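You operate a simulated robot arm through the tools that you are given. There is no shell and no other tool. Be economical: measure what you need, move in short steps, check, and stop when the job is done.

You run a simulated robot arm. Do the job below in one go: nothing can be reset, and whatever is moved stays where it is left.

## Task
Uncap the tube in the holder and pour it into the beaker.
Fine: cap on the bench; holder at FREE; empty tube in the blue block.

Only the result counts: the job must be done as asked and must still hold three seconds after the hand-in. Knocking over, shifting, dropping, spilling or breaking anything else fails it. Lids that push on must go on centred and level and be pressed home; caps that screw on are set level and turned clockwise until they are tight.

## Robot
A 6-joint arm with a two-finger parallel gripper on a trunk, on a base that drives. Base frame: it is fixed to the floor where the robot stands at the start and does not move with it; the origin is under the middle of the robot, x ahead of it, y to its left, z up; the surface under the hand at the start is at about z = 0.9. Readings come in m, rad, newtons and seconds.
With the tool pointing down near the work surface it reaches from about 0.34 to 0.88 m from the robot's upright axis, wherever it stands. Its first joint turns from -2.007 to 2.007 rad. Places, roughly: holder clamp knob [0.5, -0.2, 0.9]; left hole of the blue block [0.7, -0.4, 0.9]; middle hole of the blue block [0.7, -0.5, 0.9]; right hole of the blue block [0.7, -0.5, 0.9]; top of the spare bench [0.8, -0.6, 0.9]. Payload 3.43 kg.
The TCP is the grasp point between the finger pads, 0.034 m short of the fingertips. In the tool frame z runs along the fingers and y along their closing line. Largest opening 0.128 m; finger width 0.024, thickness 0.012; the body of the gripper, 0.048 by 0.13 m, starts 0.096 m behind the TCP.
Orientation is that of the tool frame in the base frame, as a unit quaternion [x, y, z, w]. With the fingers straight down and closing along the base's y, the tool's x points along the base's -x, its y along +y and its z along -z.

## Interface
- The arm moves only by the tool drive_tool. Its argument "plan" is a list of rows, each an object of numbers (a shift or turn left out is 0, a gripper value left out holds the last): "jaw": the gripper command, from -1 (shut) to 1 (fully open), values between in proportion; "dx", "dy", "dz": the shift along the tool's x, y, z in units of 200 mm (1.0 is 200 mm); "wx", "wy", "wz": the turn, a rotation vector about the tool's x, y, z in units of 60 degrees (1.0 is 60 degrees). In form: [{"jaw": .., "dx": .., "dy": .., "dz": .., "wx": .., "wy": .., "wz": ..}, ...]. A call has 1 to 8 rows; each row is the pose to reach, as a shift and turn from the pose commanded when the call began, along the tool's axes at that moment. A call with a number of a shift or a turn outside -1 to 1 is refused whole. Each row takes 0.2 s and may step no farther than 0.05 m and 0.15 rad from the row before; otherwise, or with a gripper value out of range, the whole call is refused. Where a pose cannot be reached the arm comes as near as it can. A force on the tool above 40 N (or 10 N above the force at the start of the call, whichever is more), or a blocked arm, ends the call early, and 0.2 s more pass. The fingers move at their own pace (about 0.108 m/s each) and stop on an object; they squeeze with about 24 N. The grip force told is the motor's: it shows also when the fingers shut on nothing. Time passes only in rows, and 0.2 s behind the last, so rows that repeat a pose let the fingers close. It gives the time, the measured TCP pose, the force on the tool (base axes), the opening and the grip force at its end, in the units of the frame above (readings bear some noise), with the torque about the TCP (base axes, N m) and any sound that the robot's microphone picked up, and new pictures: "views" is both (left out), scene, wrist or none.
- Cameras (640 x 400 px; columns grow to the right, rows downward): "scene" is now at [0.0041, 0.1436, 1.3302]; the picture's right is [-0.66, -0.75, 0.00], its down [-0.29, 0.26, -0.92] and it looks along [0.69, -0.61, -0.39] (base axes); focal length 278 px, centre (320, 200). "wrist" rides on the gripper at [0.076, -0.011, -0.16] in the tool frame; the picture's right is [0.15, 0.99, 0.00], its down [-0.88, 0.13, -0.46] and it looks along [-0.45, 0.07, 0.89] (tool axes); focal length 234 px, centre (320, 200).
- slide_trunk(by): slides the trunk up (or, below 0, down) by that many m; the arm and the scene camera ride with it, the base frame stays. It gives what a move gives, with no picture.
- drive_base(legs): drives the robot by 1 to 6 legs, each [ahead, turn to the left] in m and rad, along the robot's own axes; the way and the turn of a leg run together, so that a leg with both is an arc; at most 1.5 m and 3.142 rad a leg. The arm and the cameras ride along, it lands a little off, and it stops where it bumps. It gives what a move gives, and a new picture of the scene camera.
- head_to(pan, tilt): turns the head with the scene camera to pan (to the left, within 1.798 rad either way) and tilt (down, from -0.506 to 1.204), counted from straight ahead of the robot. It gives what a move gives, and a new picture of the scene camera.
- probe_pixels(camera, pixels): for up to 12 pixels [column, row] of the newest picture of that camera ("zoom" is the newest enlarged one), the place [x, y, z] in the base frame of the surface seen there, good to about 0.002 m, but the place of the scene camera against the robot may be out by one fixed shift of up to 0.018 m in any direction. No time passes.
- enlarge(camera, box): a new picture of the part [left, top, right, bottom] of that camera's present view, enlarged. No time passes.
- finish_job(): hands the job in; it is judged then, once.

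Keep the steps short. Do not move on a guess: measure, check each grasp and each placing, and mend mistakes. In all there are 80 turns and 260 pictures (those below and enlarged ones count). Leave the gripper open and the arm clear of the work at the hand-in unless told otherwise, and finish with a single line.

The tools are called by a JSON object that holds its "api" and its "payload". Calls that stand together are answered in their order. drive_tool: Moves the arm, as the interface text tells. Its arguments: {"type":"object","properties":{"plan":{"type":"array","items":{"type":"object","properties":{"jaw":{"type":"number"},"dx":{"type":"number"},"dy":{"type":"number"},"dz":{"type":"number"},"wx":{"type":"number"},"wy":{"type":"number"},"wz":{"type":"number"}}}},"views":{"type":"string","enum":["both","scene","wrist","none"]}},"required":["plan"]} The other tools are called the same way: slide_trunk (by) slides the trunk up or down; drive_base (legs) drives the base; head_to (pan, tilt) turns the head that bears the scene camera; probe_pixels (camera, pixels) gives the place of the surface under pixels of a picture; enlarge (camera, box) takes an enlarged picture of a part of a camera's view; finish_job () hands the job in.

At the start:

```text
clock: 0.0
ee_pos: [0.4349, -0.2036, 1.2192]
orientation: [0.0, 1.0, 0.0, 0.0]
wrist_force: [-0.5, 0.2, 0.5]
moment: [-0.01, 0.0, 0.03]
finger_gap: 0.1281
grasp_force: 0.0
trunk travel left (down, up): [-0.575, 0.215]
robot x, y, heading: [-0.0001, 0.0025, 0.0]
head pan, tilt: [-0.723, 0.405]
```

scene: 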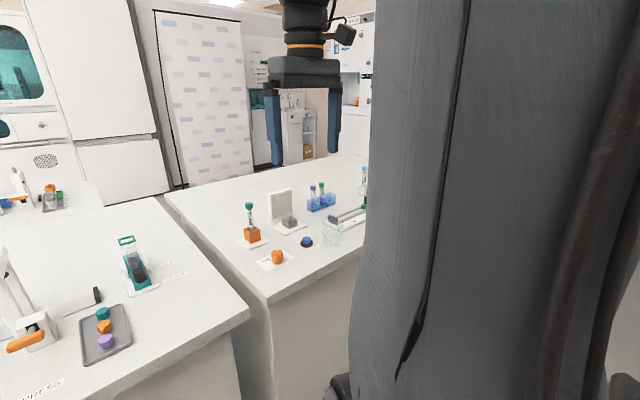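
wrist: 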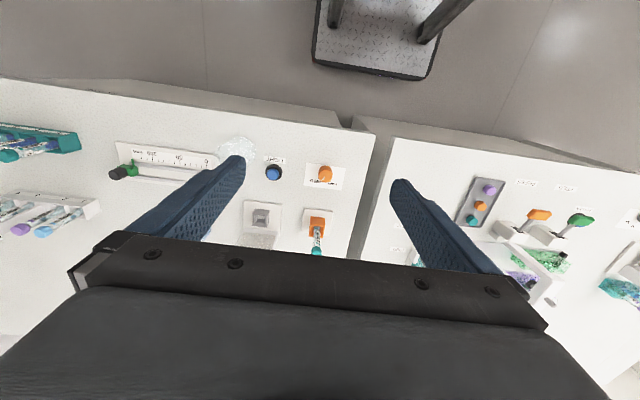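

The wrist view shows the bench with an orange holder carrying a tube, a blue button, a slider, and an orange cube. I'll enlarge both views to read the labels.

{"api": "enlarge", "payload": {"camera": "wrist", "box": [200, 120, 380, 270]}}

{"api": "enlarge", "payload": {"camera": "scene", "box": [220, 150, 380, 280]}}

{"api": "enlarge", "payload": {"camera": "wrist", "box": [0, 100, 220, 250]}}

```text
2.67 times, centred on (290, 195) of wrist
```

zoom: 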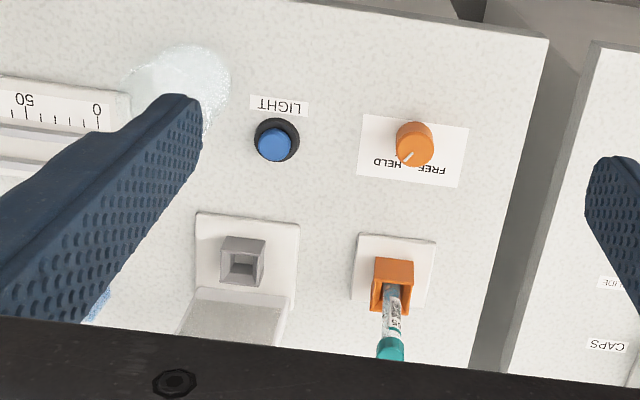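

```text
3.08 times, centred on (300, 215) of scene
```

zoom: 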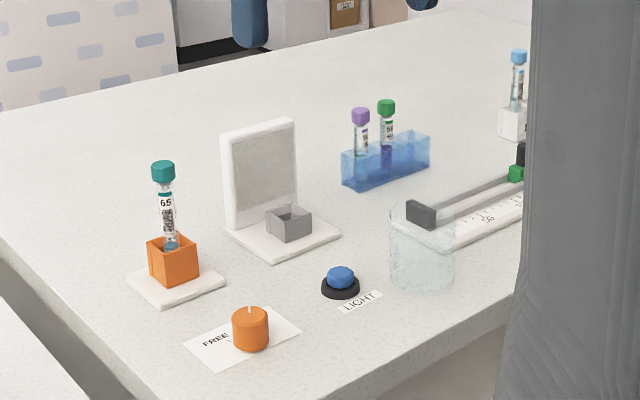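

```text
2.67 times, centred on (110, 175) of wrist
```

zoom: 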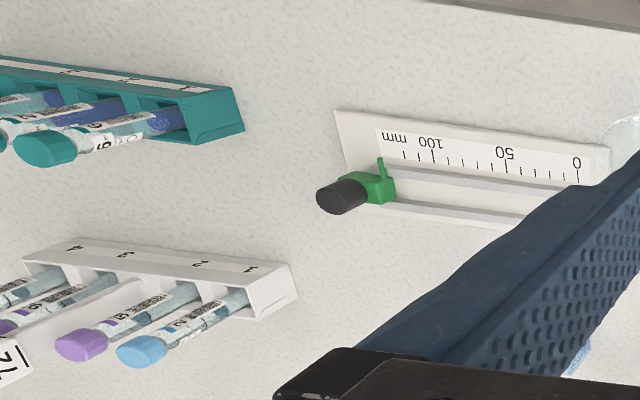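

Tube "65" with the teal screw cap is in the orange holder. The knob pointer seems to be on the HELD side. Next I'll probe the key points from the wrist camera and the scene camera.

{"api": "probe_pixels", "payload": {"camera": "wrist", "pixels": [[325, 171], [322, 179], [317, 218], [318, 233], [316, 251], [274, 172], [236, 150], [120, 172], [340, 230], [322, 186], [334, 184]]}}

{"api": "probe_pixels", "payload": {"camera": "scene", "pixels": [[249, 205], [250, 214], [252, 230], [277, 252], [307, 240], [332, 220], [332, 240], [313, 187], [322, 184], [322, 205], [335, 197], [309, 208]]}}

{"api": "enlarge", "payload": {"camera": "scene", "box": [220, 190, 300, 280]}}

{"api": "enlarge", "payload": {"camera": "scene", "box": [280, 160, 380, 250]}}

{"api": "enlarge", "payload": {"camera": "wrist", "box": [290, 150, 360, 200]}}

```text
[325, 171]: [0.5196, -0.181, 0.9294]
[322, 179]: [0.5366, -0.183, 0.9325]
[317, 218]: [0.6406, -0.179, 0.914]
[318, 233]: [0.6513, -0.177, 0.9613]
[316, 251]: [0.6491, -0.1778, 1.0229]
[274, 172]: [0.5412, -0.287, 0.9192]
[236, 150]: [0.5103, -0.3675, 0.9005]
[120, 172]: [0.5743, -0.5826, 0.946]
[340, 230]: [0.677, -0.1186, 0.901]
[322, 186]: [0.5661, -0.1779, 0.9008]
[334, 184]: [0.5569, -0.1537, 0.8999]
```

```text
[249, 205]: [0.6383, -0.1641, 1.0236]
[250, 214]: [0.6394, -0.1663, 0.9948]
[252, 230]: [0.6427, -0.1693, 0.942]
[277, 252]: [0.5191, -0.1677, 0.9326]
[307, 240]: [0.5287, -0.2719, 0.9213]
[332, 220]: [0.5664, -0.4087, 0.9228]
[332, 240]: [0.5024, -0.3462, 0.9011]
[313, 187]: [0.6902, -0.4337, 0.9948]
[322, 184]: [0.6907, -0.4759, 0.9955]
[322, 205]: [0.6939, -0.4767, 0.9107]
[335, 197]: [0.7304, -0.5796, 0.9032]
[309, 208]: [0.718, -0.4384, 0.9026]
```

```text
4.44 times, centred on (260, 235) of scene
```

zoom: 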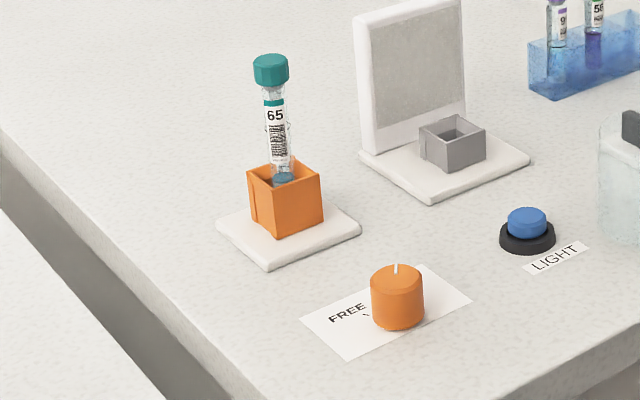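

```text
4.44 times, centred on (330, 205) of scene
```

zoom: 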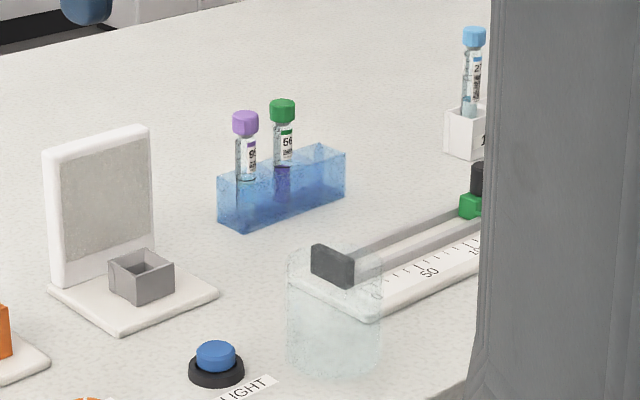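

```text
8.00 times, centred on (325, 175) of wrist
```

zoom: 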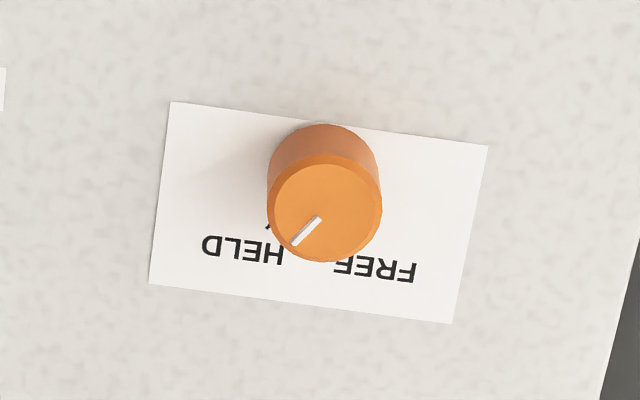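

The knob pointer is at HELD, lower-left toward HELD in the wrist view, so the tube is clamped for uncapping. The wrist probe puts the cap near (0.65, -0.178, 1.02). I'll move high above it and look down.

{"api": "drive_tool", "payload": {"plan": [{"dx": -0.2, "dy": 0.03, "jaw": 1}, {"dx": -0.4, "dy": 0.06}, {"dx": -0.6, "dy": 0.09}, {"dx": -0.8, "dy": 0.128}, {"dx": -0.8, "dy": 0.128}], "views": "wrist"}}

```text
clock: 1.2
ee_pos: [0.5973, -0.1782, 1.2215]
orientation: [0.0, 1.0, -0.001, 0.0]
wrist_force: [-1.3, -0.2, -0.9]
moment: [0.01, 0.0, 0.01]
finger_gap: 0.1279
grasp_force: 0.1
trunk travel left (down, up): [-0.575, 0.215]
robot x, y, heading: [0.0008, 0.001, 0.002]
head pan, tilt: [-0.723, 0.405]
```

wrist: 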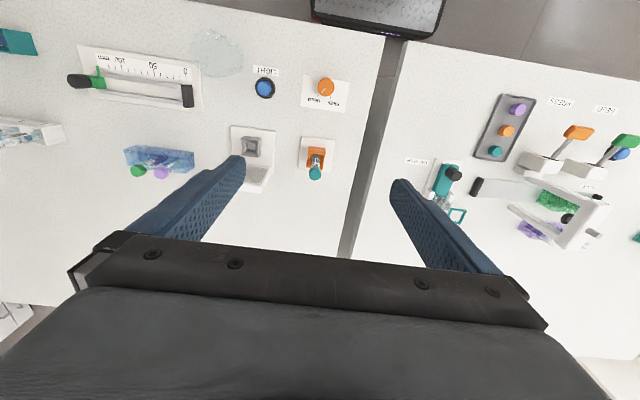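

Good overview. I'll enlarge the block, the tube, and the beaker.

{"api": "enlarge", "payload": {"camera": "wrist", "box": [280, 125, 350, 190]}}

{"api": "probe_pixels", "payload": {"camera": "wrist", "pixels": [[315, 173], [315, 168], [317, 152], [326, 86], [264, 87], [215, 52], [160, 173], [138, 170], [252, 148], [255, 188]]}}

{"api": "enlarge", "payload": {"camera": "wrist", "box": [110, 130, 210, 190]}}

{"api": "enlarge", "payload": {"camera": "wrist", "box": [170, 10, 270, 90]}}

```text
6.15 times, centred on (315, 158) of wrist
```

zoom: 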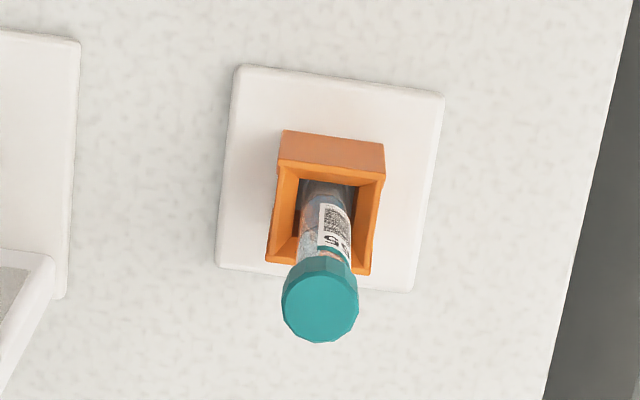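

```text
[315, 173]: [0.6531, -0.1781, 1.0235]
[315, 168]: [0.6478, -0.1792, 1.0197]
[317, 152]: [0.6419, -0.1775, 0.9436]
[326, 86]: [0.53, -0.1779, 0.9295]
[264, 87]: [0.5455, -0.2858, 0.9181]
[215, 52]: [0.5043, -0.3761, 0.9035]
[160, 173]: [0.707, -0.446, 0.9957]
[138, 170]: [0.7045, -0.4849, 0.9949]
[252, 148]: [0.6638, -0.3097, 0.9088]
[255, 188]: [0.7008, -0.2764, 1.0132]
```

```text
6.40 times, centred on (160, 160) of wrist
```

zoom: 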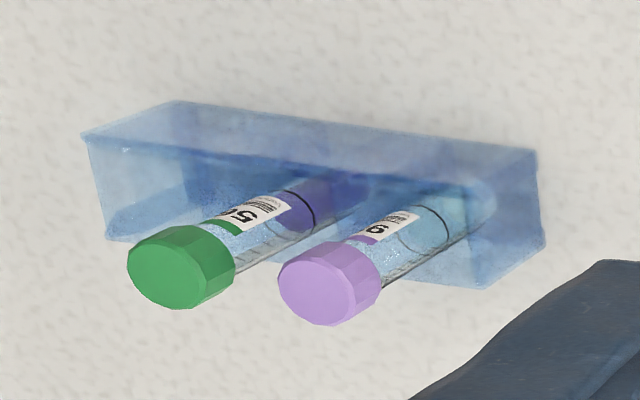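

```text
5.00 times, centred on (220, 50) of wrist
```

zoom: 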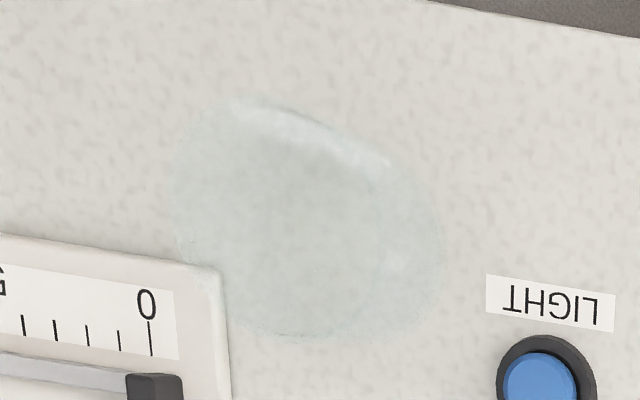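

The cap top is centred at about (0.654, -0.178, 1.0235), and the cap is about 19 mm wide. I'll narrow the jaws and go to about 80 mm above it to refine.

{"api": "drive_tool", "payload": {"plan": [{"dx": -0.15, "dz": 0.1, "jaw": -0.2}, {"dx": -0.285, "dz": 0.25}, {"dx": -0.285, "dz": 0.42}, {"dx": -0.285, "dz": 0.56}, {"dx": -0.285, "dz": 0.56}], "views": "wrist"}}

```text
clock: 2.4
ee_pos: [0.6548, -0.1771, 1.1112]
orientation: [-0.001, 1.0, 0.001, 0.001]
wrist_force: [-0.5, 0.2, -0.3]
moment: [-0.02, 0.01, 0.0]
finger_gap: 0.0509
grasp_force: 0.1
trunk travel left (down, up): [-0.575, 0.215]
robot x, y, heading: [0.003, 0.0012, 0.002]
head pan, tilt: [-0.723, 0.405]
```

wrist: 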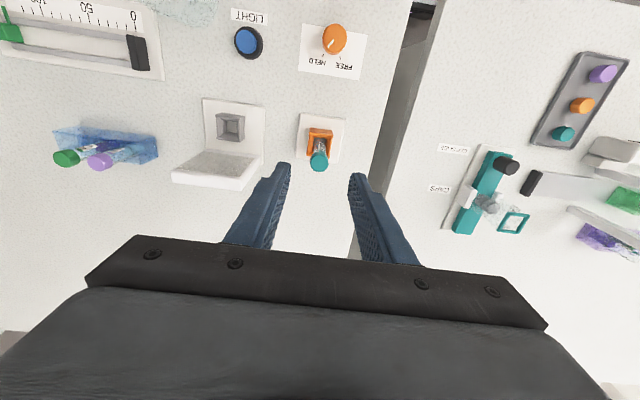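

{"api": "enlarge", "payload": {"camera": "wrist", "box": [290, 120, 350, 180]}}

{"api": "enlarge", "payload": {"camera": "wrist", "box": [40, 120, 170, 180]}}

{"api": "probe_pixels", "payload": {"camera": "wrist", "pixels": [[319, 162], [311, 162], [328, 162], [319, 155], [319, 170], [308, 140], [334, 40], [331, 44], [100, 161], [67, 157]]}}

```text
6.67 times, centred on (320, 150) of wrist
```

zoom: 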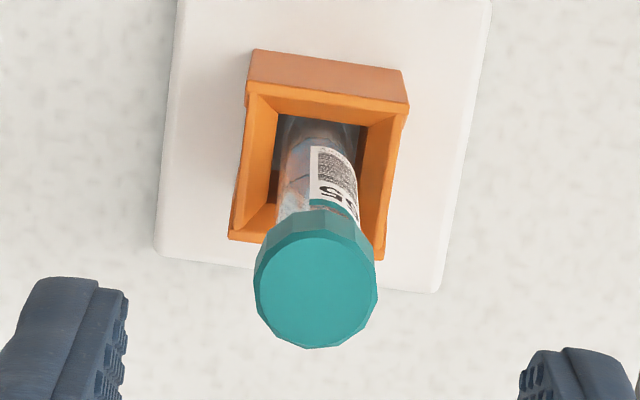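

```text
4.92 times, centred on (105, 150) of wrist
```

zoom: 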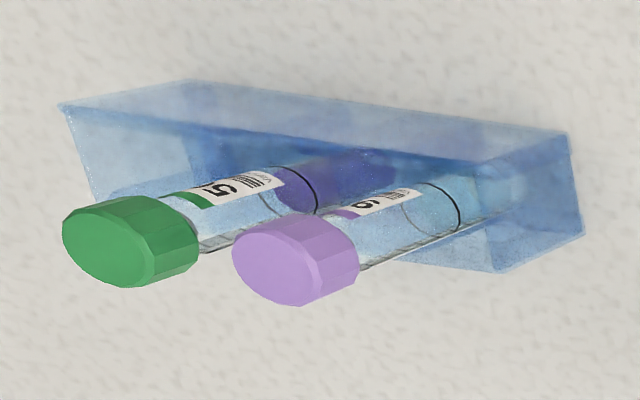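

```text
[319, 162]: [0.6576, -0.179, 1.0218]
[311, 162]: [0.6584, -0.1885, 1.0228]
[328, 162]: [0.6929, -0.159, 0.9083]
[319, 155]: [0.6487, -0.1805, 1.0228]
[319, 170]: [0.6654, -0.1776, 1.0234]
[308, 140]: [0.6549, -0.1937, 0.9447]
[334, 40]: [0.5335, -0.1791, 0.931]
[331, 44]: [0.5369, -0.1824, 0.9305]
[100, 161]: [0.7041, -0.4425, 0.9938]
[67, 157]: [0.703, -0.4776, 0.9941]
```

The cap centre is about 2 mm further in x and 2 mm toward -y than the TCP. I'll descend so the pads straddle the cap (TCP z about 1.015), then look before closing.

{"api": "drive_tool", "payload": {"plan": [{"dx": -0.01, "dy": -0.009, "dz": 0.15}, {"dx": -0.01, "dy": -0.009, "dz": 0.3}, {"dx": -0.01, "dy": -0.009, "dz": 0.4}, {"dx": -0.01, "dy": -0.009, "dz": 0.48}, {"dx": -0.01, "dy": -0.009, "dz": 0.48}], "views": "both"}}

```text
clock: 3.6
ee_pos: [0.6557, -0.1801, 1.0123]
orientation: [-0.001, 1.0, 0.001, -0.001]
wrist_force: [0.0, -0.5, -1.0]
moment: [-0.01, 0.0, 0.02]
finger_gap: 0.0512
grasp_force: 0.1
trunk travel left (down, up): [-0.575, 0.215]
robot x, y, heading: [0.0005, 0.0018, -0.003]
head pan, tilt: [-0.723, 0.405]
```

scene: 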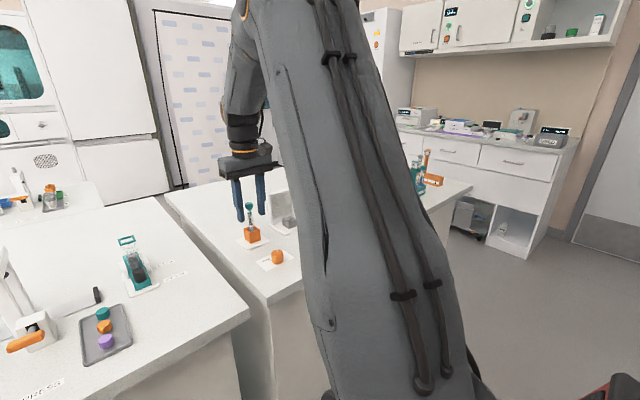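
wrist: 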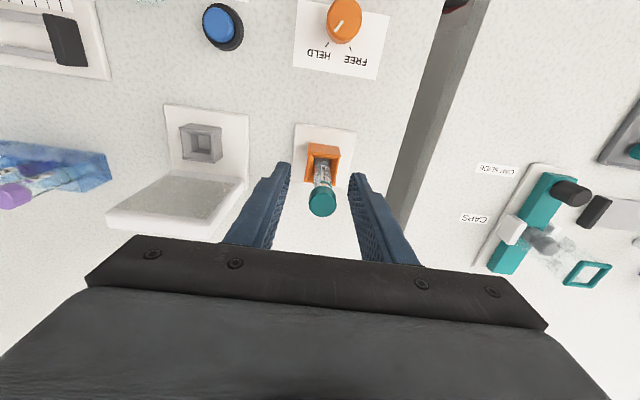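

{"api": "enlarge", "payload": {"camera": "wrist", "box": [270, 140, 380, 230]}}

{"api": "enlarge", "payload": {"camera": "scene", "box": [210, 160, 290, 250]}}

{"api": "probe_pixels", "payload": {"camera": "wrist", "pixels": [[322, 204], [309, 204], [334, 204], [322, 195], [322, 190], [322, 215], [290, 170], [350, 180]]}}

```text
4.44 times, centred on (325, 185) of wrist
```

zoom: 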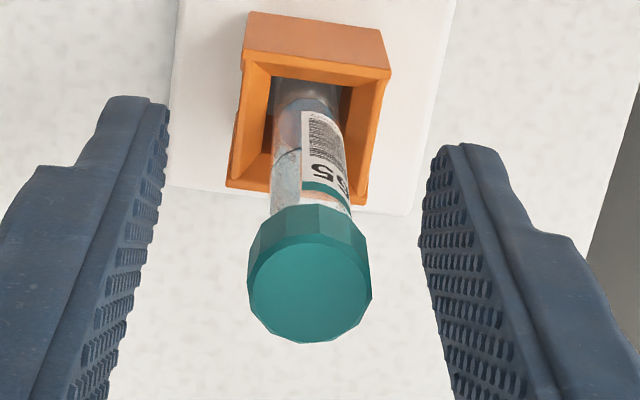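

```text
4.44 times, centred on (250, 205) of scene
```

zoom: 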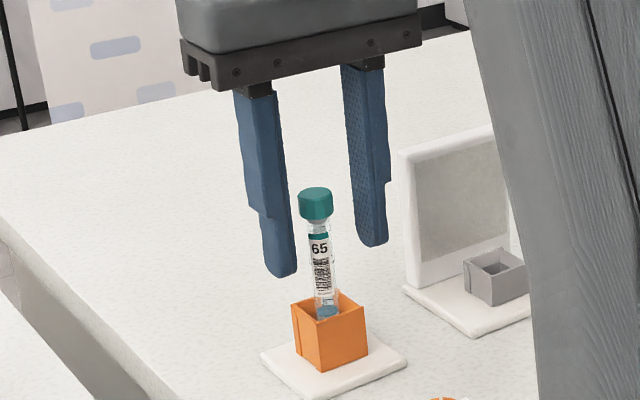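

```text
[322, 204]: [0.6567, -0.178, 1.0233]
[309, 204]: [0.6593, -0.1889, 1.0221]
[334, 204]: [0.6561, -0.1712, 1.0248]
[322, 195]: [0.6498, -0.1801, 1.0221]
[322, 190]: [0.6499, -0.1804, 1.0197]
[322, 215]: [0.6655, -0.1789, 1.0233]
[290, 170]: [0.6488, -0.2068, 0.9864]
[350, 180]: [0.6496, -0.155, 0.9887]
```

The cap sits between the pads, about 1.5–2 mm off. I'll correct that and close on it.

{"api": "drive_tool", "payload": {"plan": [{"dx": -0.009, "dy": 0.006, "dz": -0.01}, {"dx": -0.009, "dy": 0.006, "dz": -0.01, "jaw": -1}, {"dx": -0.009, "dy": 0.006, "dz": -0.01}, {"dx": -0.009, "dy": 0.006, "dz": -0.01}, {"dx": -0.009, "dy": 0.006, "dz": -0.01}], "views": "wrist"}}

```text
clock: 4.8
ee_pos: [0.6564, -0.1789, 1.0162]
orientation: [0.0, 1.0, 0.0, 0.002]
wrist_force: [-0.3, 3.4, 9.0]
moment: [0.14, 0.0, 0.03]
finger_gap: 0.0155
grasp_force: 23.7
trunk travel left (down, up): [-0.575, 0.215]
robot x, y, heading: [-0.0057, -0.002, -0.003]
head pan, tilt: [-0.723, 0.405]
```

wrist: 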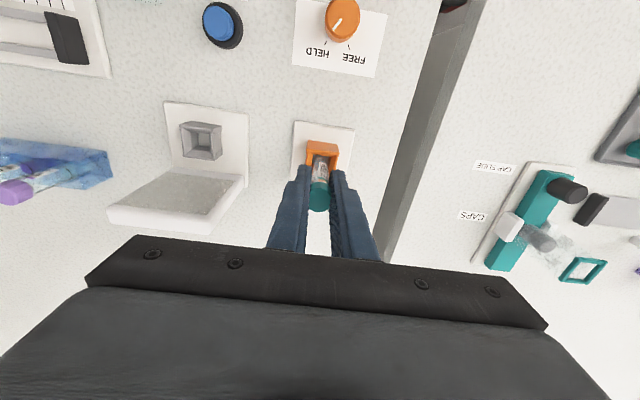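

It is gripped with a gap of 15.5 mm. I'll turn counter-clockwise seen from above (wz negative) by 60° with a slight rise, and read the torque.

{"api": "drive_tool", "payload": {"plan": [{"wz": -0.14, "jaw": -1}, {"wz": -0.28}, {"wz": -0.42}, {"wz": -0.56, "dz": -0.001}, {"wz": -0.7, "dz": -0.001}, {"wz": -0.84, "dz": -0.002}, {"wz": -0.98, "dz": -0.002}], "views": "wrist"}}

```text
clock: 6.4
ee_pos: [0.6559, -0.1802, 1.0155]
orientation: [-0.492, 0.871, -0.001, 0.001]
wrist_force: [4.8, -7.0, 23.4]
moment: [-0.4, -0.27, -0.37]
finger_gap: 0.0152
grasp_force: 23.6
trunk travel left (down, up): [-0.575, 0.215]
robot x, y, heading: [-0.0036, 0.0, 0.001]
head pan, tilt: [-0.723, 0.405]
heard: snap
```

wrist: 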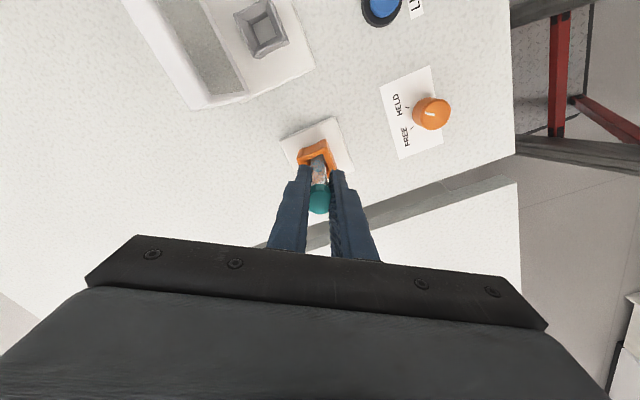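

I heard a snap, and the upward force rose to 23 N. I'll check the tube and cap closely before going on.

{"api": "enlarge", "payload": {"camera": "wrist", "box": [280, 120, 360, 220]}}

{"api": "enlarge", "payload": {"camera": "scene", "box": [220, 170, 280, 250]}}

```text
4.00 times, centred on (320, 170) of wrist
```

zoom: 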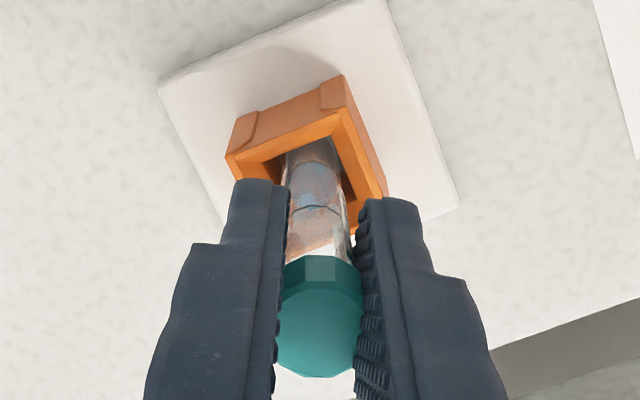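

```text
5.00 times, centred on (250, 210) of scene
```

zoom: 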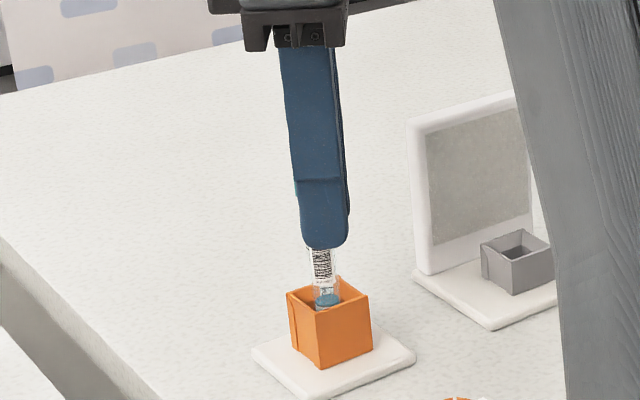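

The tube is intact and its label still faces the camera, so the tube is held while the cap turns. The snap is likely the seal breaking. I'll ease upward 1 mm and read the force.

{"api": "drive_tool", "payload": {"plan": [{"dz": -0.004, "jaw": -1}, {"dz": -0.005}], "views": "none"}}

```text
clock: 7.0
ee_pos: [0.6554, -0.1795, 1.0158]
orientation: [-0.491, 0.871, -0.001, 0.001]
wrist_force: [6.1, -11.2, 19.5]
moment: [-0.68, -0.31, -0.28]
finger_gap: 0.0154
grasp_force: 23.7
trunk travel left (down, up): [-0.575, 0.215]
robot x, y, heading: [0.0026, -0.0051, 0.002]
head pan, tilt: [-0.723, 0.405]
```

There is stress in the grip. I'll release, which frees it, then check the cap centre.

{"api": "drive_tool", "payload": {"plan": [{"jaw": -0.4}, {"jaw": -0.4}, {"jaw": -0.4}], "views": "wrist"}}

{"api": "enlarge", "payload": {"camera": "wrist", "box": [270, 130, 370, 230]}}

{"api": "probe_pixels", "payload": {"camera": "wrist", "pixels": [[320, 202], [320, 194], [320, 210], [312, 203], [328, 203]]}}

```text
clock: 7.8
ee_pos: [0.6559, -0.1785, 1.0137]
orientation: [-0.491, 0.871, 0.0, -0.001]
wrist_force: [0.5, 0.0, 1.7]
moment: [-0.02, -0.03, 0.02]
finger_gap: 0.0382
grasp_force: 0.0
trunk travel left (down, up): [-0.575, 0.215]
robot x, y, heading: [-0.0005, -0.0005, 0.004]
head pan, tilt: [-0.723, 0.405]
```

wrist: 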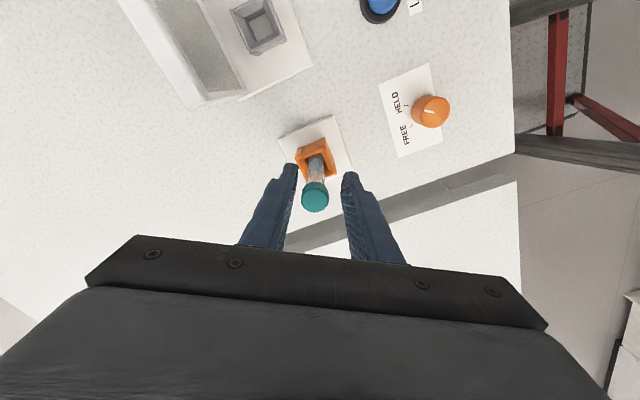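

```text
4.00 times, centred on (320, 180) of wrist
```

zoom: 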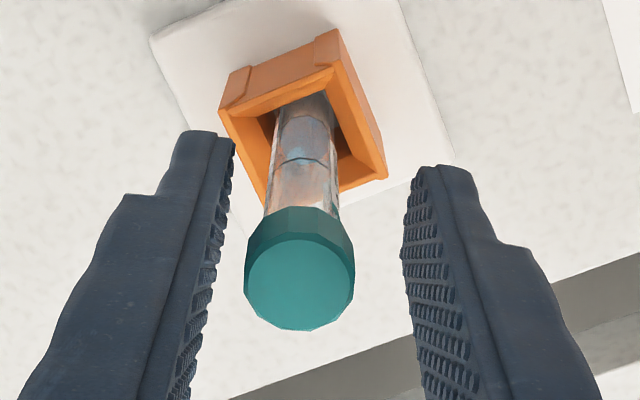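

```text
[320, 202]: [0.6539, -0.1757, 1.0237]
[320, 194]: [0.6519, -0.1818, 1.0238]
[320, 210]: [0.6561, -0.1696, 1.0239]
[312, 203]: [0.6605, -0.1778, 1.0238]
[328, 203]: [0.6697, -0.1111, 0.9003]
```

The cap top is at 1.0238, with its centre near (0.658, -0.177). I'll rotate back with the jaws open, adding the centring correction: first 60° back, then 60° beyond.

{"api": "drive_tool", "payload": {"plan": [{"wz": 0.14, "dx": -0.011, "dy": -0.006, "dz": -0.003}, {"wz": 0.28, "dx": -0.011, "dy": -0.006, "dz": -0.003}, {"wz": 0.42, "dx": -0.011, "dy": -0.006, "dz": -0.003}, {"wz": 0.56, "dx": -0.011, "dy": -0.006, "dz": -0.003}, {"wz": 0.7, "dx": -0.011, "dy": -0.006, "dz": -0.003}, {"wz": 0.84, "dx": -0.011, "dy": -0.006, "dz": -0.003}, {"wz": 0.98, "dx": -0.011, "dy": -0.006, "dz": -0.003}], "views": "none"}}

{"api": "drive_tool", "payload": {"plan": [{"wz": 0.14}, {"wz": 0.28}, {"wz": 0.42}, {"wz": 0.56}, {"wz": 0.7}, {"wz": 0.84}, {"wz": 0.98}], "views": "wrist"}}

{"api": "enlarge", "payload": {"camera": "wrist", "box": [270, 130, 370, 230]}}

```text
clock: 9.4
ee_pos: [0.6586, -0.1782, 1.0175]
orientation: [0.001, 1.0, 0.0, 0.001]
wrist_force: [0.1, -0.5, 0.1]
moment: [-0.02, 0.03, 0.0]
finger_gap: 0.0383
grasp_force: 0.0
trunk travel left (down, up): [-0.575, 0.215]
robot x, y, heading: [-0.002, 0.002, -0.002]
head pan, tilt: [-0.723, 0.405]
```

```text
clock: 11.0
ee_pos: [0.6585, -0.1769, 1.0151]
orientation: [0.491, 0.871, 0.0, 0.0]
wrist_force: [0.7, -0.5, -0.2]
moment: [0.0, -0.02, 0.04]
finger_gap: 0.0384
grasp_force: 0.1
trunk travel left (down, up): [-0.575, 0.215]
robot x, y, heading: [-0.0007, 0.0007, 0.002]
head pan, tilt: [-0.723, 0.405]
```

wrist: 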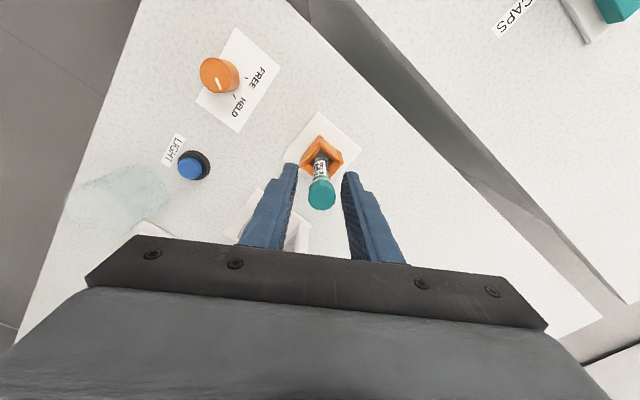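

```text
4.00 times, centred on (320, 180) of wrist
```

zoom: 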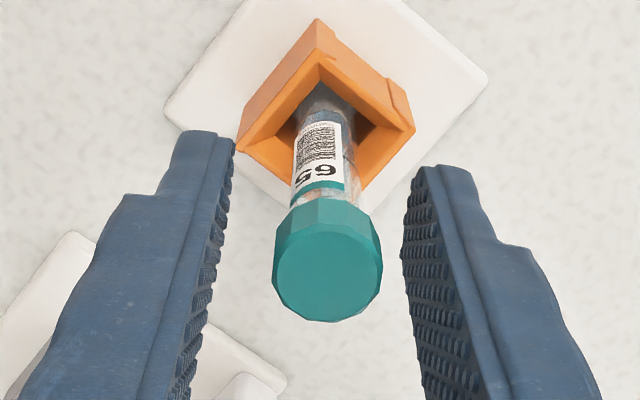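

The cap is about 1.8 mm toward +y of the tool, so I'll correct and grip again.

{"api": "drive_tool", "payload": {"plan": [{"dx": -0.004, "dy": 0.0075}, {"dx": -0.004, "dy": 0.0075, "jaw": -1}, {"dx": -0.004, "dy": 0.0075}, {"dx": -0.004, "dy": 0.0075}], "views": "none"}}

```text
clock: 12.0
ee_pos: [0.6601, -0.1771, 1.016]
orientation: [0.491, 0.871, 0.0, 0.001]
wrist_force: [-0.9, -0.2, -0.7]
moment: [-0.01, 0.03, -0.02]
finger_gap: 0.0175
grasp_force: 23.5
trunk travel left (down, up): [-0.575, 0.215]
robot x, y, heading: [0.0001, 0.0008, 0.002]
head pan, tilt: [-0.723, 0.405]
```

That was a clean, force-free grip with a gap of 17.5 mm. Now I'll turn 60° counter-clockwise with a small rise.

{"api": "drive_tool", "payload": {"plan": [{"wz": -0.14, "jaw": -1}, {"wz": -0.28, "dz": -0.0005}, {"wz": -0.42, "dz": -0.001}, {"wz": -0.56, "dz": -0.0015}, {"wz": -0.7, "dz": -0.002}, {"wz": -0.84, "dz": -0.0025}, {"wz": -0.98, "dz": -0.003}], "views": "none"}}

```text
clock: 13.6
ee_pos: [0.6588, -0.1776, 1.0173]
orientation: [-0.002, 1.0, 0.0, 0.0]
wrist_force: [-0.4, -1.0, -0.8]
moment: [-0.04, 0.03, -0.18]
finger_gap: 0.017
grasp_force: 24.0
trunk travel left (down, up): [-0.575, 0.215]
robot x, y, heading: [-0.0004, -0.0015, -0.0]
head pan, tilt: [-0.723, 0.405]
```

Forces are low with a friction torque of 0.18 N m. I'll go on with another 60°, then 60° more.

{"api": "drive_tool", "payload": {"plan": [{"wz": -0.14, "jaw": -1}, {"wz": -0.28, "dz": -0.0005}, {"wz": -0.42, "dz": -0.001}, {"wz": -0.56, "dz": -0.0015}, {"wz": -0.7, "dz": -0.002}, {"wz": -0.84, "dz": -0.0025}, {"wz": -0.98, "dz": -0.003}], "views": "none"}}

{"api": "drive_tool", "payload": {"plan": [{"wz": -0.14, "jaw": -1}, {"wz": -0.28, "dz": -0.0005}, {"wz": -0.42, "dz": -0.001}, {"wz": -0.56, "dz": -0.0015}, {"wz": -0.7, "dz": -0.002}, {"wz": -0.84, "dz": -0.0025}, {"wz": -0.98, "dz": -0.003}], "views": "wrist"}}

{"api": "enlarge", "payload": {"camera": "wrist", "box": [270, 130, 370, 230]}}

```text
clock: 15.2
ee_pos: [0.66, -0.1775, 1.0181]
orientation: [-0.492, 0.871, 0.0, 0.0]
wrist_force: [1.6, -0.5, -4.0]
moment: [0.02, -0.02, -0.13]
finger_gap: 0.0157
grasp_force: 24.3
trunk travel left (down, up): [-0.575, 0.215]
robot x, y, heading: [-0.0021, 0.0014, 0.0]
head pan, tilt: [-0.723, 0.405]
```

```text
clock: 16.8
ee_pos: [0.6601, -0.1776, 1.0179]
orientation: [0.856, -0.516, 0.0, 0.0]
wrist_force: [0.5, -0.7, -0.4]
moment: [-0.03, 0.02, -0.14]
finger_gap: 0.0158
grasp_force: 24.0
trunk travel left (down, up): [-0.575, 0.215]
robot x, y, heading: [0.0004, 0.0018, -0.004]
head pan, tilt: [-0.723, 0.405]
heard: snap
```

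wrist: 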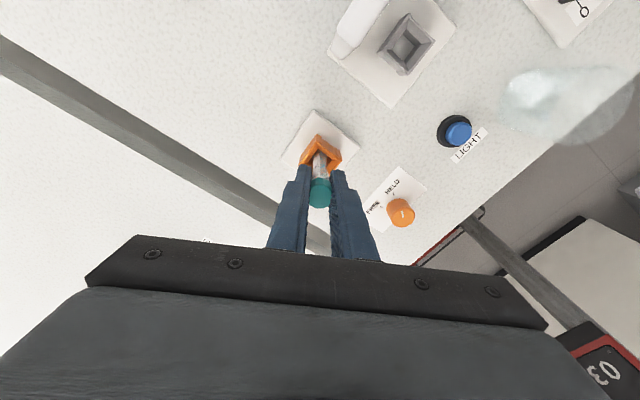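

```text
4.00 times, centred on (320, 180) of wrist
```

zoom: 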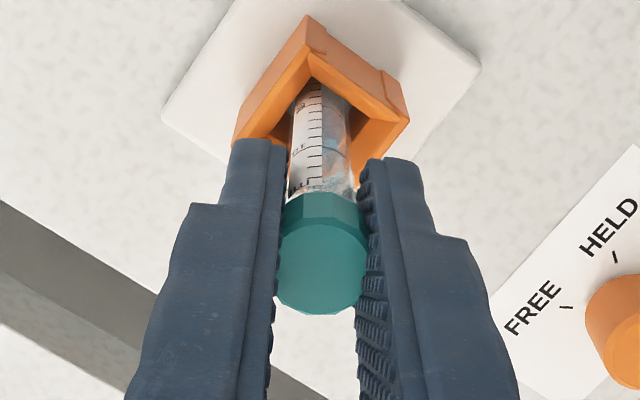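

There was another snap, with low forces. Total turned is about 240°. I'll continue another 60° and watch whether the torque vanishes.

{"api": "drive_tool", "payload": {"plan": [{"wz": -0.14, "jaw": -1}, {"wz": -0.28, "dz": -0.0005}, {"wz": -0.42, "dz": -0.001}, {"wz": -0.56, "dz": -0.0015}, {"wz": -0.7, "dz": -0.002}, {"wz": -0.84, "dz": -0.0025}, {"wz": -0.98, "dz": -0.003}], "views": "wrist"}}

{"api": "enlarge", "payload": {"camera": "wrist", "box": [270, 130, 370, 230]}}

```text
clock: 18.2
ee_pos: [0.663, -0.1615, 1.0181]
orientation: [0.985, -0.168, 0.004, 0.027]
wrist_force: [-5.8, -28.2, 5.4]
moment: [-0.87, 0.44, -0.09]
finger_gap: 0.02
grasp_force: 23.8
out of reach, approached as far as the arm can: row 5, 6, 7
trunk travel left (down, up): [-0.575, 0.215]
robot x, y, heading: [-0.0006, -0.0013, -0.007]
head pan, tilt: [-0.723, 0.405]
heard: snap
stopped in row 7: the force on the tool passed its limit at 76 N (the readings are from after the stop); the commanded pose is now the measured one
```

wrist: 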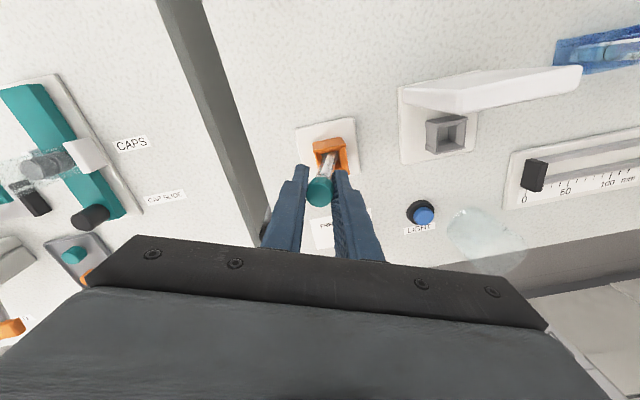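

```text
4.00 times, centred on (320, 180) of wrist
```

zoom: 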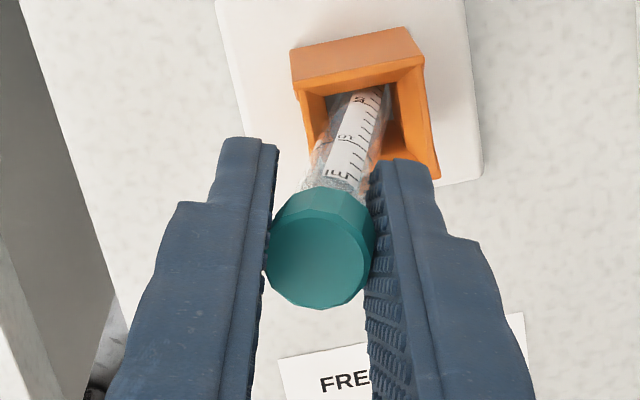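

That went past the wrist's range: the hand drifted 16 mm in y and is pulling sideways. While still gripping, I'll undo the drift and turn back about 20° so the tube isn't stressed.

{"api": "drive_tool", "payload": {"plan": [{"dx": 0.006, "dy": 0.04, "wz": 0.1, "jaw": -1}, {"dx": 0.0125, "dy": 0.08, "wz": 0.2}, {"dx": 0.0125, "dy": 0.08, "wz": 0.3}, {"dx": 0.0125, "dy": 0.08, "wz": 0.36}], "views": "wrist"}}

{"api": "enlarge", "payload": {"camera": "wrist", "box": [270, 130, 370, 230]}}

```text
clock: 19.2
ee_pos: [0.6608, -0.1714, 1.0183]
orientation: [0.937, -0.349, 0.008, 0.025]
wrist_force: [1.9, 10.1, 1.9]
moment: [0.09, 0.0, -0.01]
finger_gap: 0.0173
grasp_force: 23.7
trunk travel left (down, up): [-0.575, 0.215]
robot x, y, heading: [0.0009, 0.0004, -0.001]
head pan, tilt: [-0.723, 0.405]
heard: snap
```

wrist: 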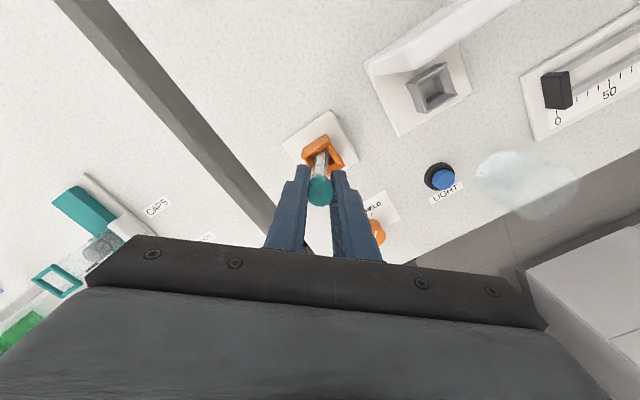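

```text
4.00 times, centred on (320, 180) of wrist
```

zoom: 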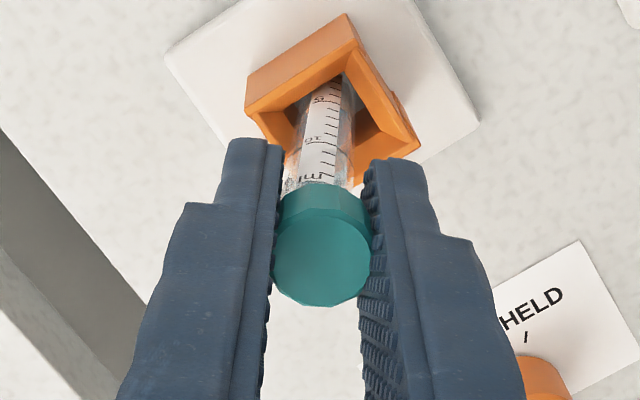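

The hand is nearly back (6 mm off, about 3° tilted). I'll open the jaws gently and look.

{"api": "drive_tool", "payload": {"plan": [{"jaw": -0.4}, {"jaw": -0.4}, {"jaw": -0.4}], "views": "wrist"}}

{"api": "enlarge", "payload": {"camera": "wrist", "box": [270, 130, 370, 230]}}

{"api": "probe_pixels", "payload": {"camera": "wrist", "pixels": [[320, 200], [320, 192], [320, 207], [312, 200], [328, 200], [320, 180]]}}

```text
clock: 20.0
ee_pos: [0.6609, -0.1694, 1.0178]
orientation: [0.937, -0.348, 0.009, 0.024]
wrist_force: [-0.2, 0.4, -0.6]
moment: [0.03, 0.01, -0.03]
finger_gap: 0.0383
grasp_force: 0.1
trunk travel left (down, up): [-0.575, 0.215]
robot x, y, heading: [-0.003, -0.0023, -0.007]
head pan, tilt: [-0.723, 0.405]
```

wrist: 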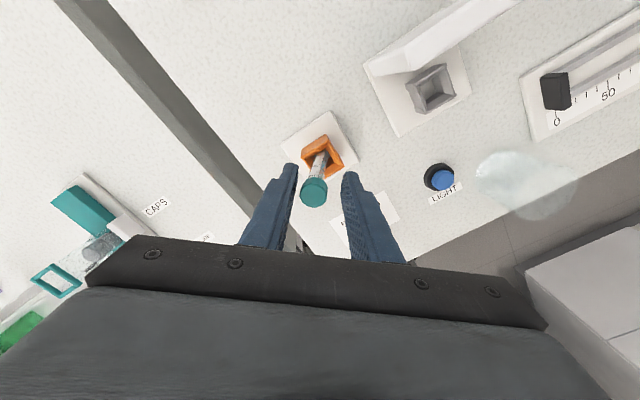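

```text
4.00 times, centred on (320, 180) of wrist
```

zoom: 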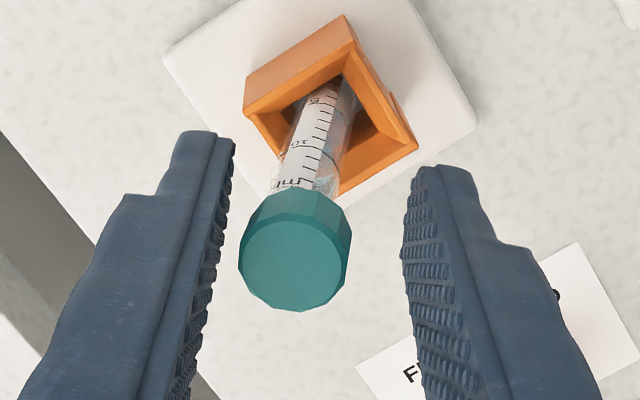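

```text
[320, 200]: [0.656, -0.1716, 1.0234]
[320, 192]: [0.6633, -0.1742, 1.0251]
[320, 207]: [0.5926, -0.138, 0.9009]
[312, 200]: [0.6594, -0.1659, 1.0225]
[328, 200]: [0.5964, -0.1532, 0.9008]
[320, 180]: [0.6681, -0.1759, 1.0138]
```

The probe shows the cap off its earlier place, so the tube may lean. I'll lift clear, remove the tilt, rotate back, and inspect from the front.

{"api": "drive_tool", "payload": {"plan": [{"dz": -0.1}, {"dz": -0.2}, {"dz": -0.3, "wx": 0.037, "wy": -0.032}, {"dz": -0.35, "wx": 0.037, "wy": -0.032}], "views": "none"}}

{"api": "drive_tool", "payload": {"plan": [{"wz": 0.14}, {"wz": 0.28}, {"wz": 0.42}, {"wz": 0.56}, {"wz": 0.7}, {"wz": 0.84}, {"wz": 0.98}], "views": "none"}}

{"api": "drive_tool", "payload": {"plan": [{"wz": 0.14}, {"wz": 0.28}, {"wz": 0.42}, {"wz": 0.56}, {"wz": 0.7}, {"wz": 0.84}, {"wz": 0.98}], "views": "none"}}

{"api": "drive_tool", "payload": {"plan": [{"wz": 0.12}, {"wz": 0.24}, {"wz": 0.36}, {"wz": 0.36}], "views": "both"}}

{"api": "enlarge", "payload": {"camera": "wrist", "box": [280, 110, 360, 190]}}

{"api": "enlarge", "payload": {"camera": "scene", "box": [220, 170, 280, 260]}}

```text
clock: 21.0
ee_pos: [0.6613, -0.1666, 1.0903]
orientation: [0.938, -0.347, -0.001, 0.0]
wrist_force: [0.0, 0.2, 0.4]
moment: [0.03, 0.0, 0.02]
finger_gap: 0.0383
grasp_force: 0.1
trunk travel left (down, up): [-0.575, 0.215]
robot x, y, heading: [0.0018, -0.0029, -0.003]
head pan, tilt: [-0.723, 0.405]
```

```text
clock: 22.6
ee_pos: [0.6609, -0.1662, 1.0878]
orientation: [-0.646, 0.764, 0.001, -0.002]
wrist_force: [0.9, 0.2, -0.8]
moment: [-0.01, 0.0, 0.02]
finger_gap: 0.0383
grasp_force: 0.1
trunk travel left (down, up): [-0.575, 0.215]
robot x, y, heading: [0.001, 0.0004, -0.002]
head pan, tilt: [-0.723, 0.405]
```

```text
clock: 24.2
ee_pos: [0.6622, -0.165, 1.0874]
orientation: [-0.187, 0.982, 0.0, -0.001]
wrist_force: [-0.2, 1.0, 0.4]
moment: [0.0, -0.01, 0.01]
finger_gap: 0.0383
grasp_force: 0.0
trunk travel left (down, up): [-0.575, 0.215]
robot x, y, heading: [0.0024, -0.0004, -0.004]
head pan, tilt: [-0.723, 0.405]
```

```text
clock: 25.2
ee_pos: [0.6611, -0.1669, 1.0865]
orientation: [-0.002, 1.0, 0.0, 0.0]
wrist_force: [1.3, 0.9, -0.3]
moment: [0.0, 0.01, 0.05]
finger_gap: 0.0386
grasp_force: 0.0
trunk travel left (down, up): [-0.575, 0.215]
robot x, y, heading: [-0.0001, 0.0012, -0.002]
head pan, tilt: [-0.723, 0.405]
```

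scene: 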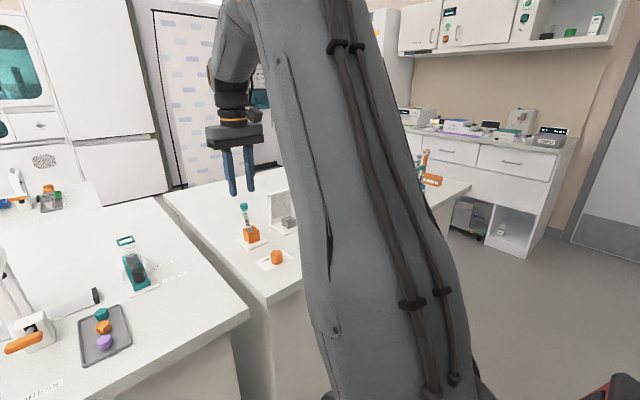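
wrist: 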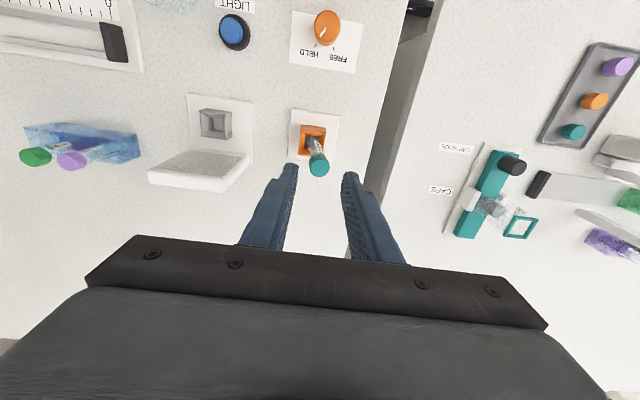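

```text
5.00 times, centred on (320, 150) of wrist
```

zoom: 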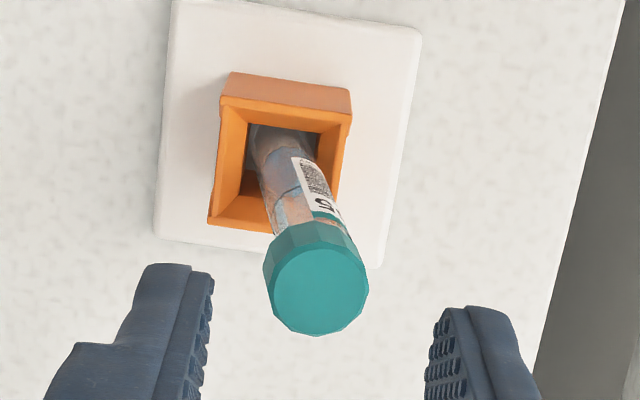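

```text
4.44 times, centred on (250, 215) of scene
```

zoom: 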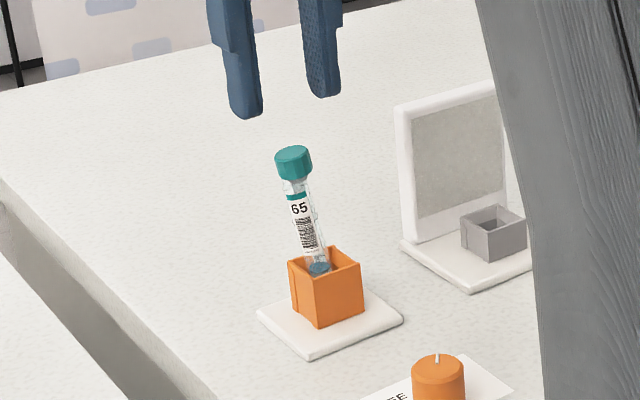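

The tube now leans toward +y in the clamp. I'll measure the lean and check that the holder hasn't shifted.

{"api": "probe_pixels", "payload": {"camera": "wrist", "pixels": [[319, 166], [319, 159], [320, 174], [310, 166], [328, 166], [299, 130], [302, 124], [325, 129], [292, 111], [339, 117]]}}

{"api": "enlarge", "payload": {"camera": "wrist", "box": [300, 120, 340, 180]}}

{"api": "probe_pixels", "payload": {"camera": "zoom", "pixels": [[311, 280], [311, 170], [300, 120], [290, 80], [330, 140], [320, 330]]}}

```text
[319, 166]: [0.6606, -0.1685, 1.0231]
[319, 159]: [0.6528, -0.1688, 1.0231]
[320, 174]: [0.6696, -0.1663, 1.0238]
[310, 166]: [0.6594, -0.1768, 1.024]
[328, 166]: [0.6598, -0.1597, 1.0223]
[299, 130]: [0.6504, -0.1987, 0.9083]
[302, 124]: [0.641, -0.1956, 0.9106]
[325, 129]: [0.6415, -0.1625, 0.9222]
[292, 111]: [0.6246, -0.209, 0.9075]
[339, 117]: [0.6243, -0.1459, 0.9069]
```

```text
6.67 times, centred on (320, 150) of wrist
```

zoom: 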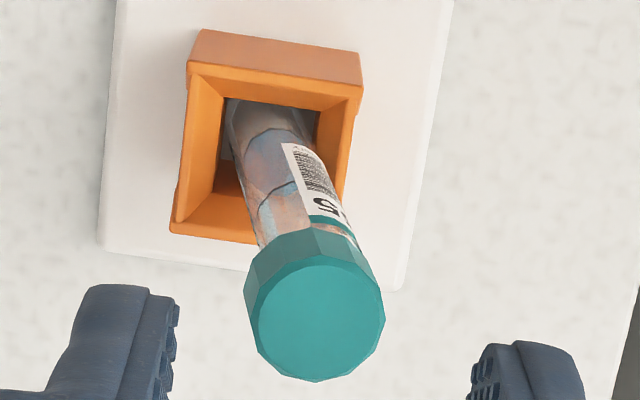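

```text
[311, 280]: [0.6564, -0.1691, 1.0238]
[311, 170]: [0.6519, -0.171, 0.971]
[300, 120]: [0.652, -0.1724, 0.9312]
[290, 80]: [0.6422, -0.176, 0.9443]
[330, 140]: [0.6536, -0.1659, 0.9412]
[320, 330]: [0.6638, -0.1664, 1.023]
```

The holder is where it was (plate centre y about -0.1775). The cap is at (0.661, -0.168), so the tube leans about 10 mm or 5.7° toward +y. I'll grip the cap and ease it back toward -y, with a small overshoot for springback.

{"api": "drive_tool", "payload": {"plan": [{"dy": -0.005, "dz": 0.18}, {"dy": -0.005, "dz": 0.35}, {"dy": -0.005, "dz": 0.35, "jaw": -1}, {"dy": -0.005, "dz": 0.35}, {"dy": -0.005, "dz": 0.35}], "views": "none"}}

{"api": "drive_tool", "payload": {"plan": [{"dy": -0.015, "dx": 0.003, "jaw": -1}, {"dy": -0.03, "dx": 0.006}, {"dy": -0.045, "dx": 0.01}, {"dy": -0.06, "dx": 0.012}, {"dy": -0.06, "dx": 0.012}], "views": "none"}}

```text
clock: 26.4
ee_pos: [0.6605, -0.1688, 1.0165]
orientation: [-0.002, 1.0, -0.001, 0.001]
wrist_force: [0.6, 2.1, 1.5]
moment: [-0.09, -0.05, -0.03]
finger_gap: 0.0179
grasp_force: 24.1
trunk travel left (down, up): [-0.575, 0.215]
robot x, y, heading: [0.0029, -0.0006, 0.0]
head pan, tilt: [-0.723, 0.405]
```

```text
clock: 27.6
ee_pos: [0.6591, -0.177, 1.0165]
orientation: [-0.001, 1.0, 0.0, -0.001]
wrist_force: [5.5, 19.6, 1.5]
moment: [0.32, -0.3, 0.03]
finger_gap: 0.0188
grasp_force: 23.2
trunk travel left (down, up): [-0.575, 0.215]
robot x, y, heading: [-0.0037, -0.0, -0.003]
head pan, tilt: [-0.723, 0.405]
```

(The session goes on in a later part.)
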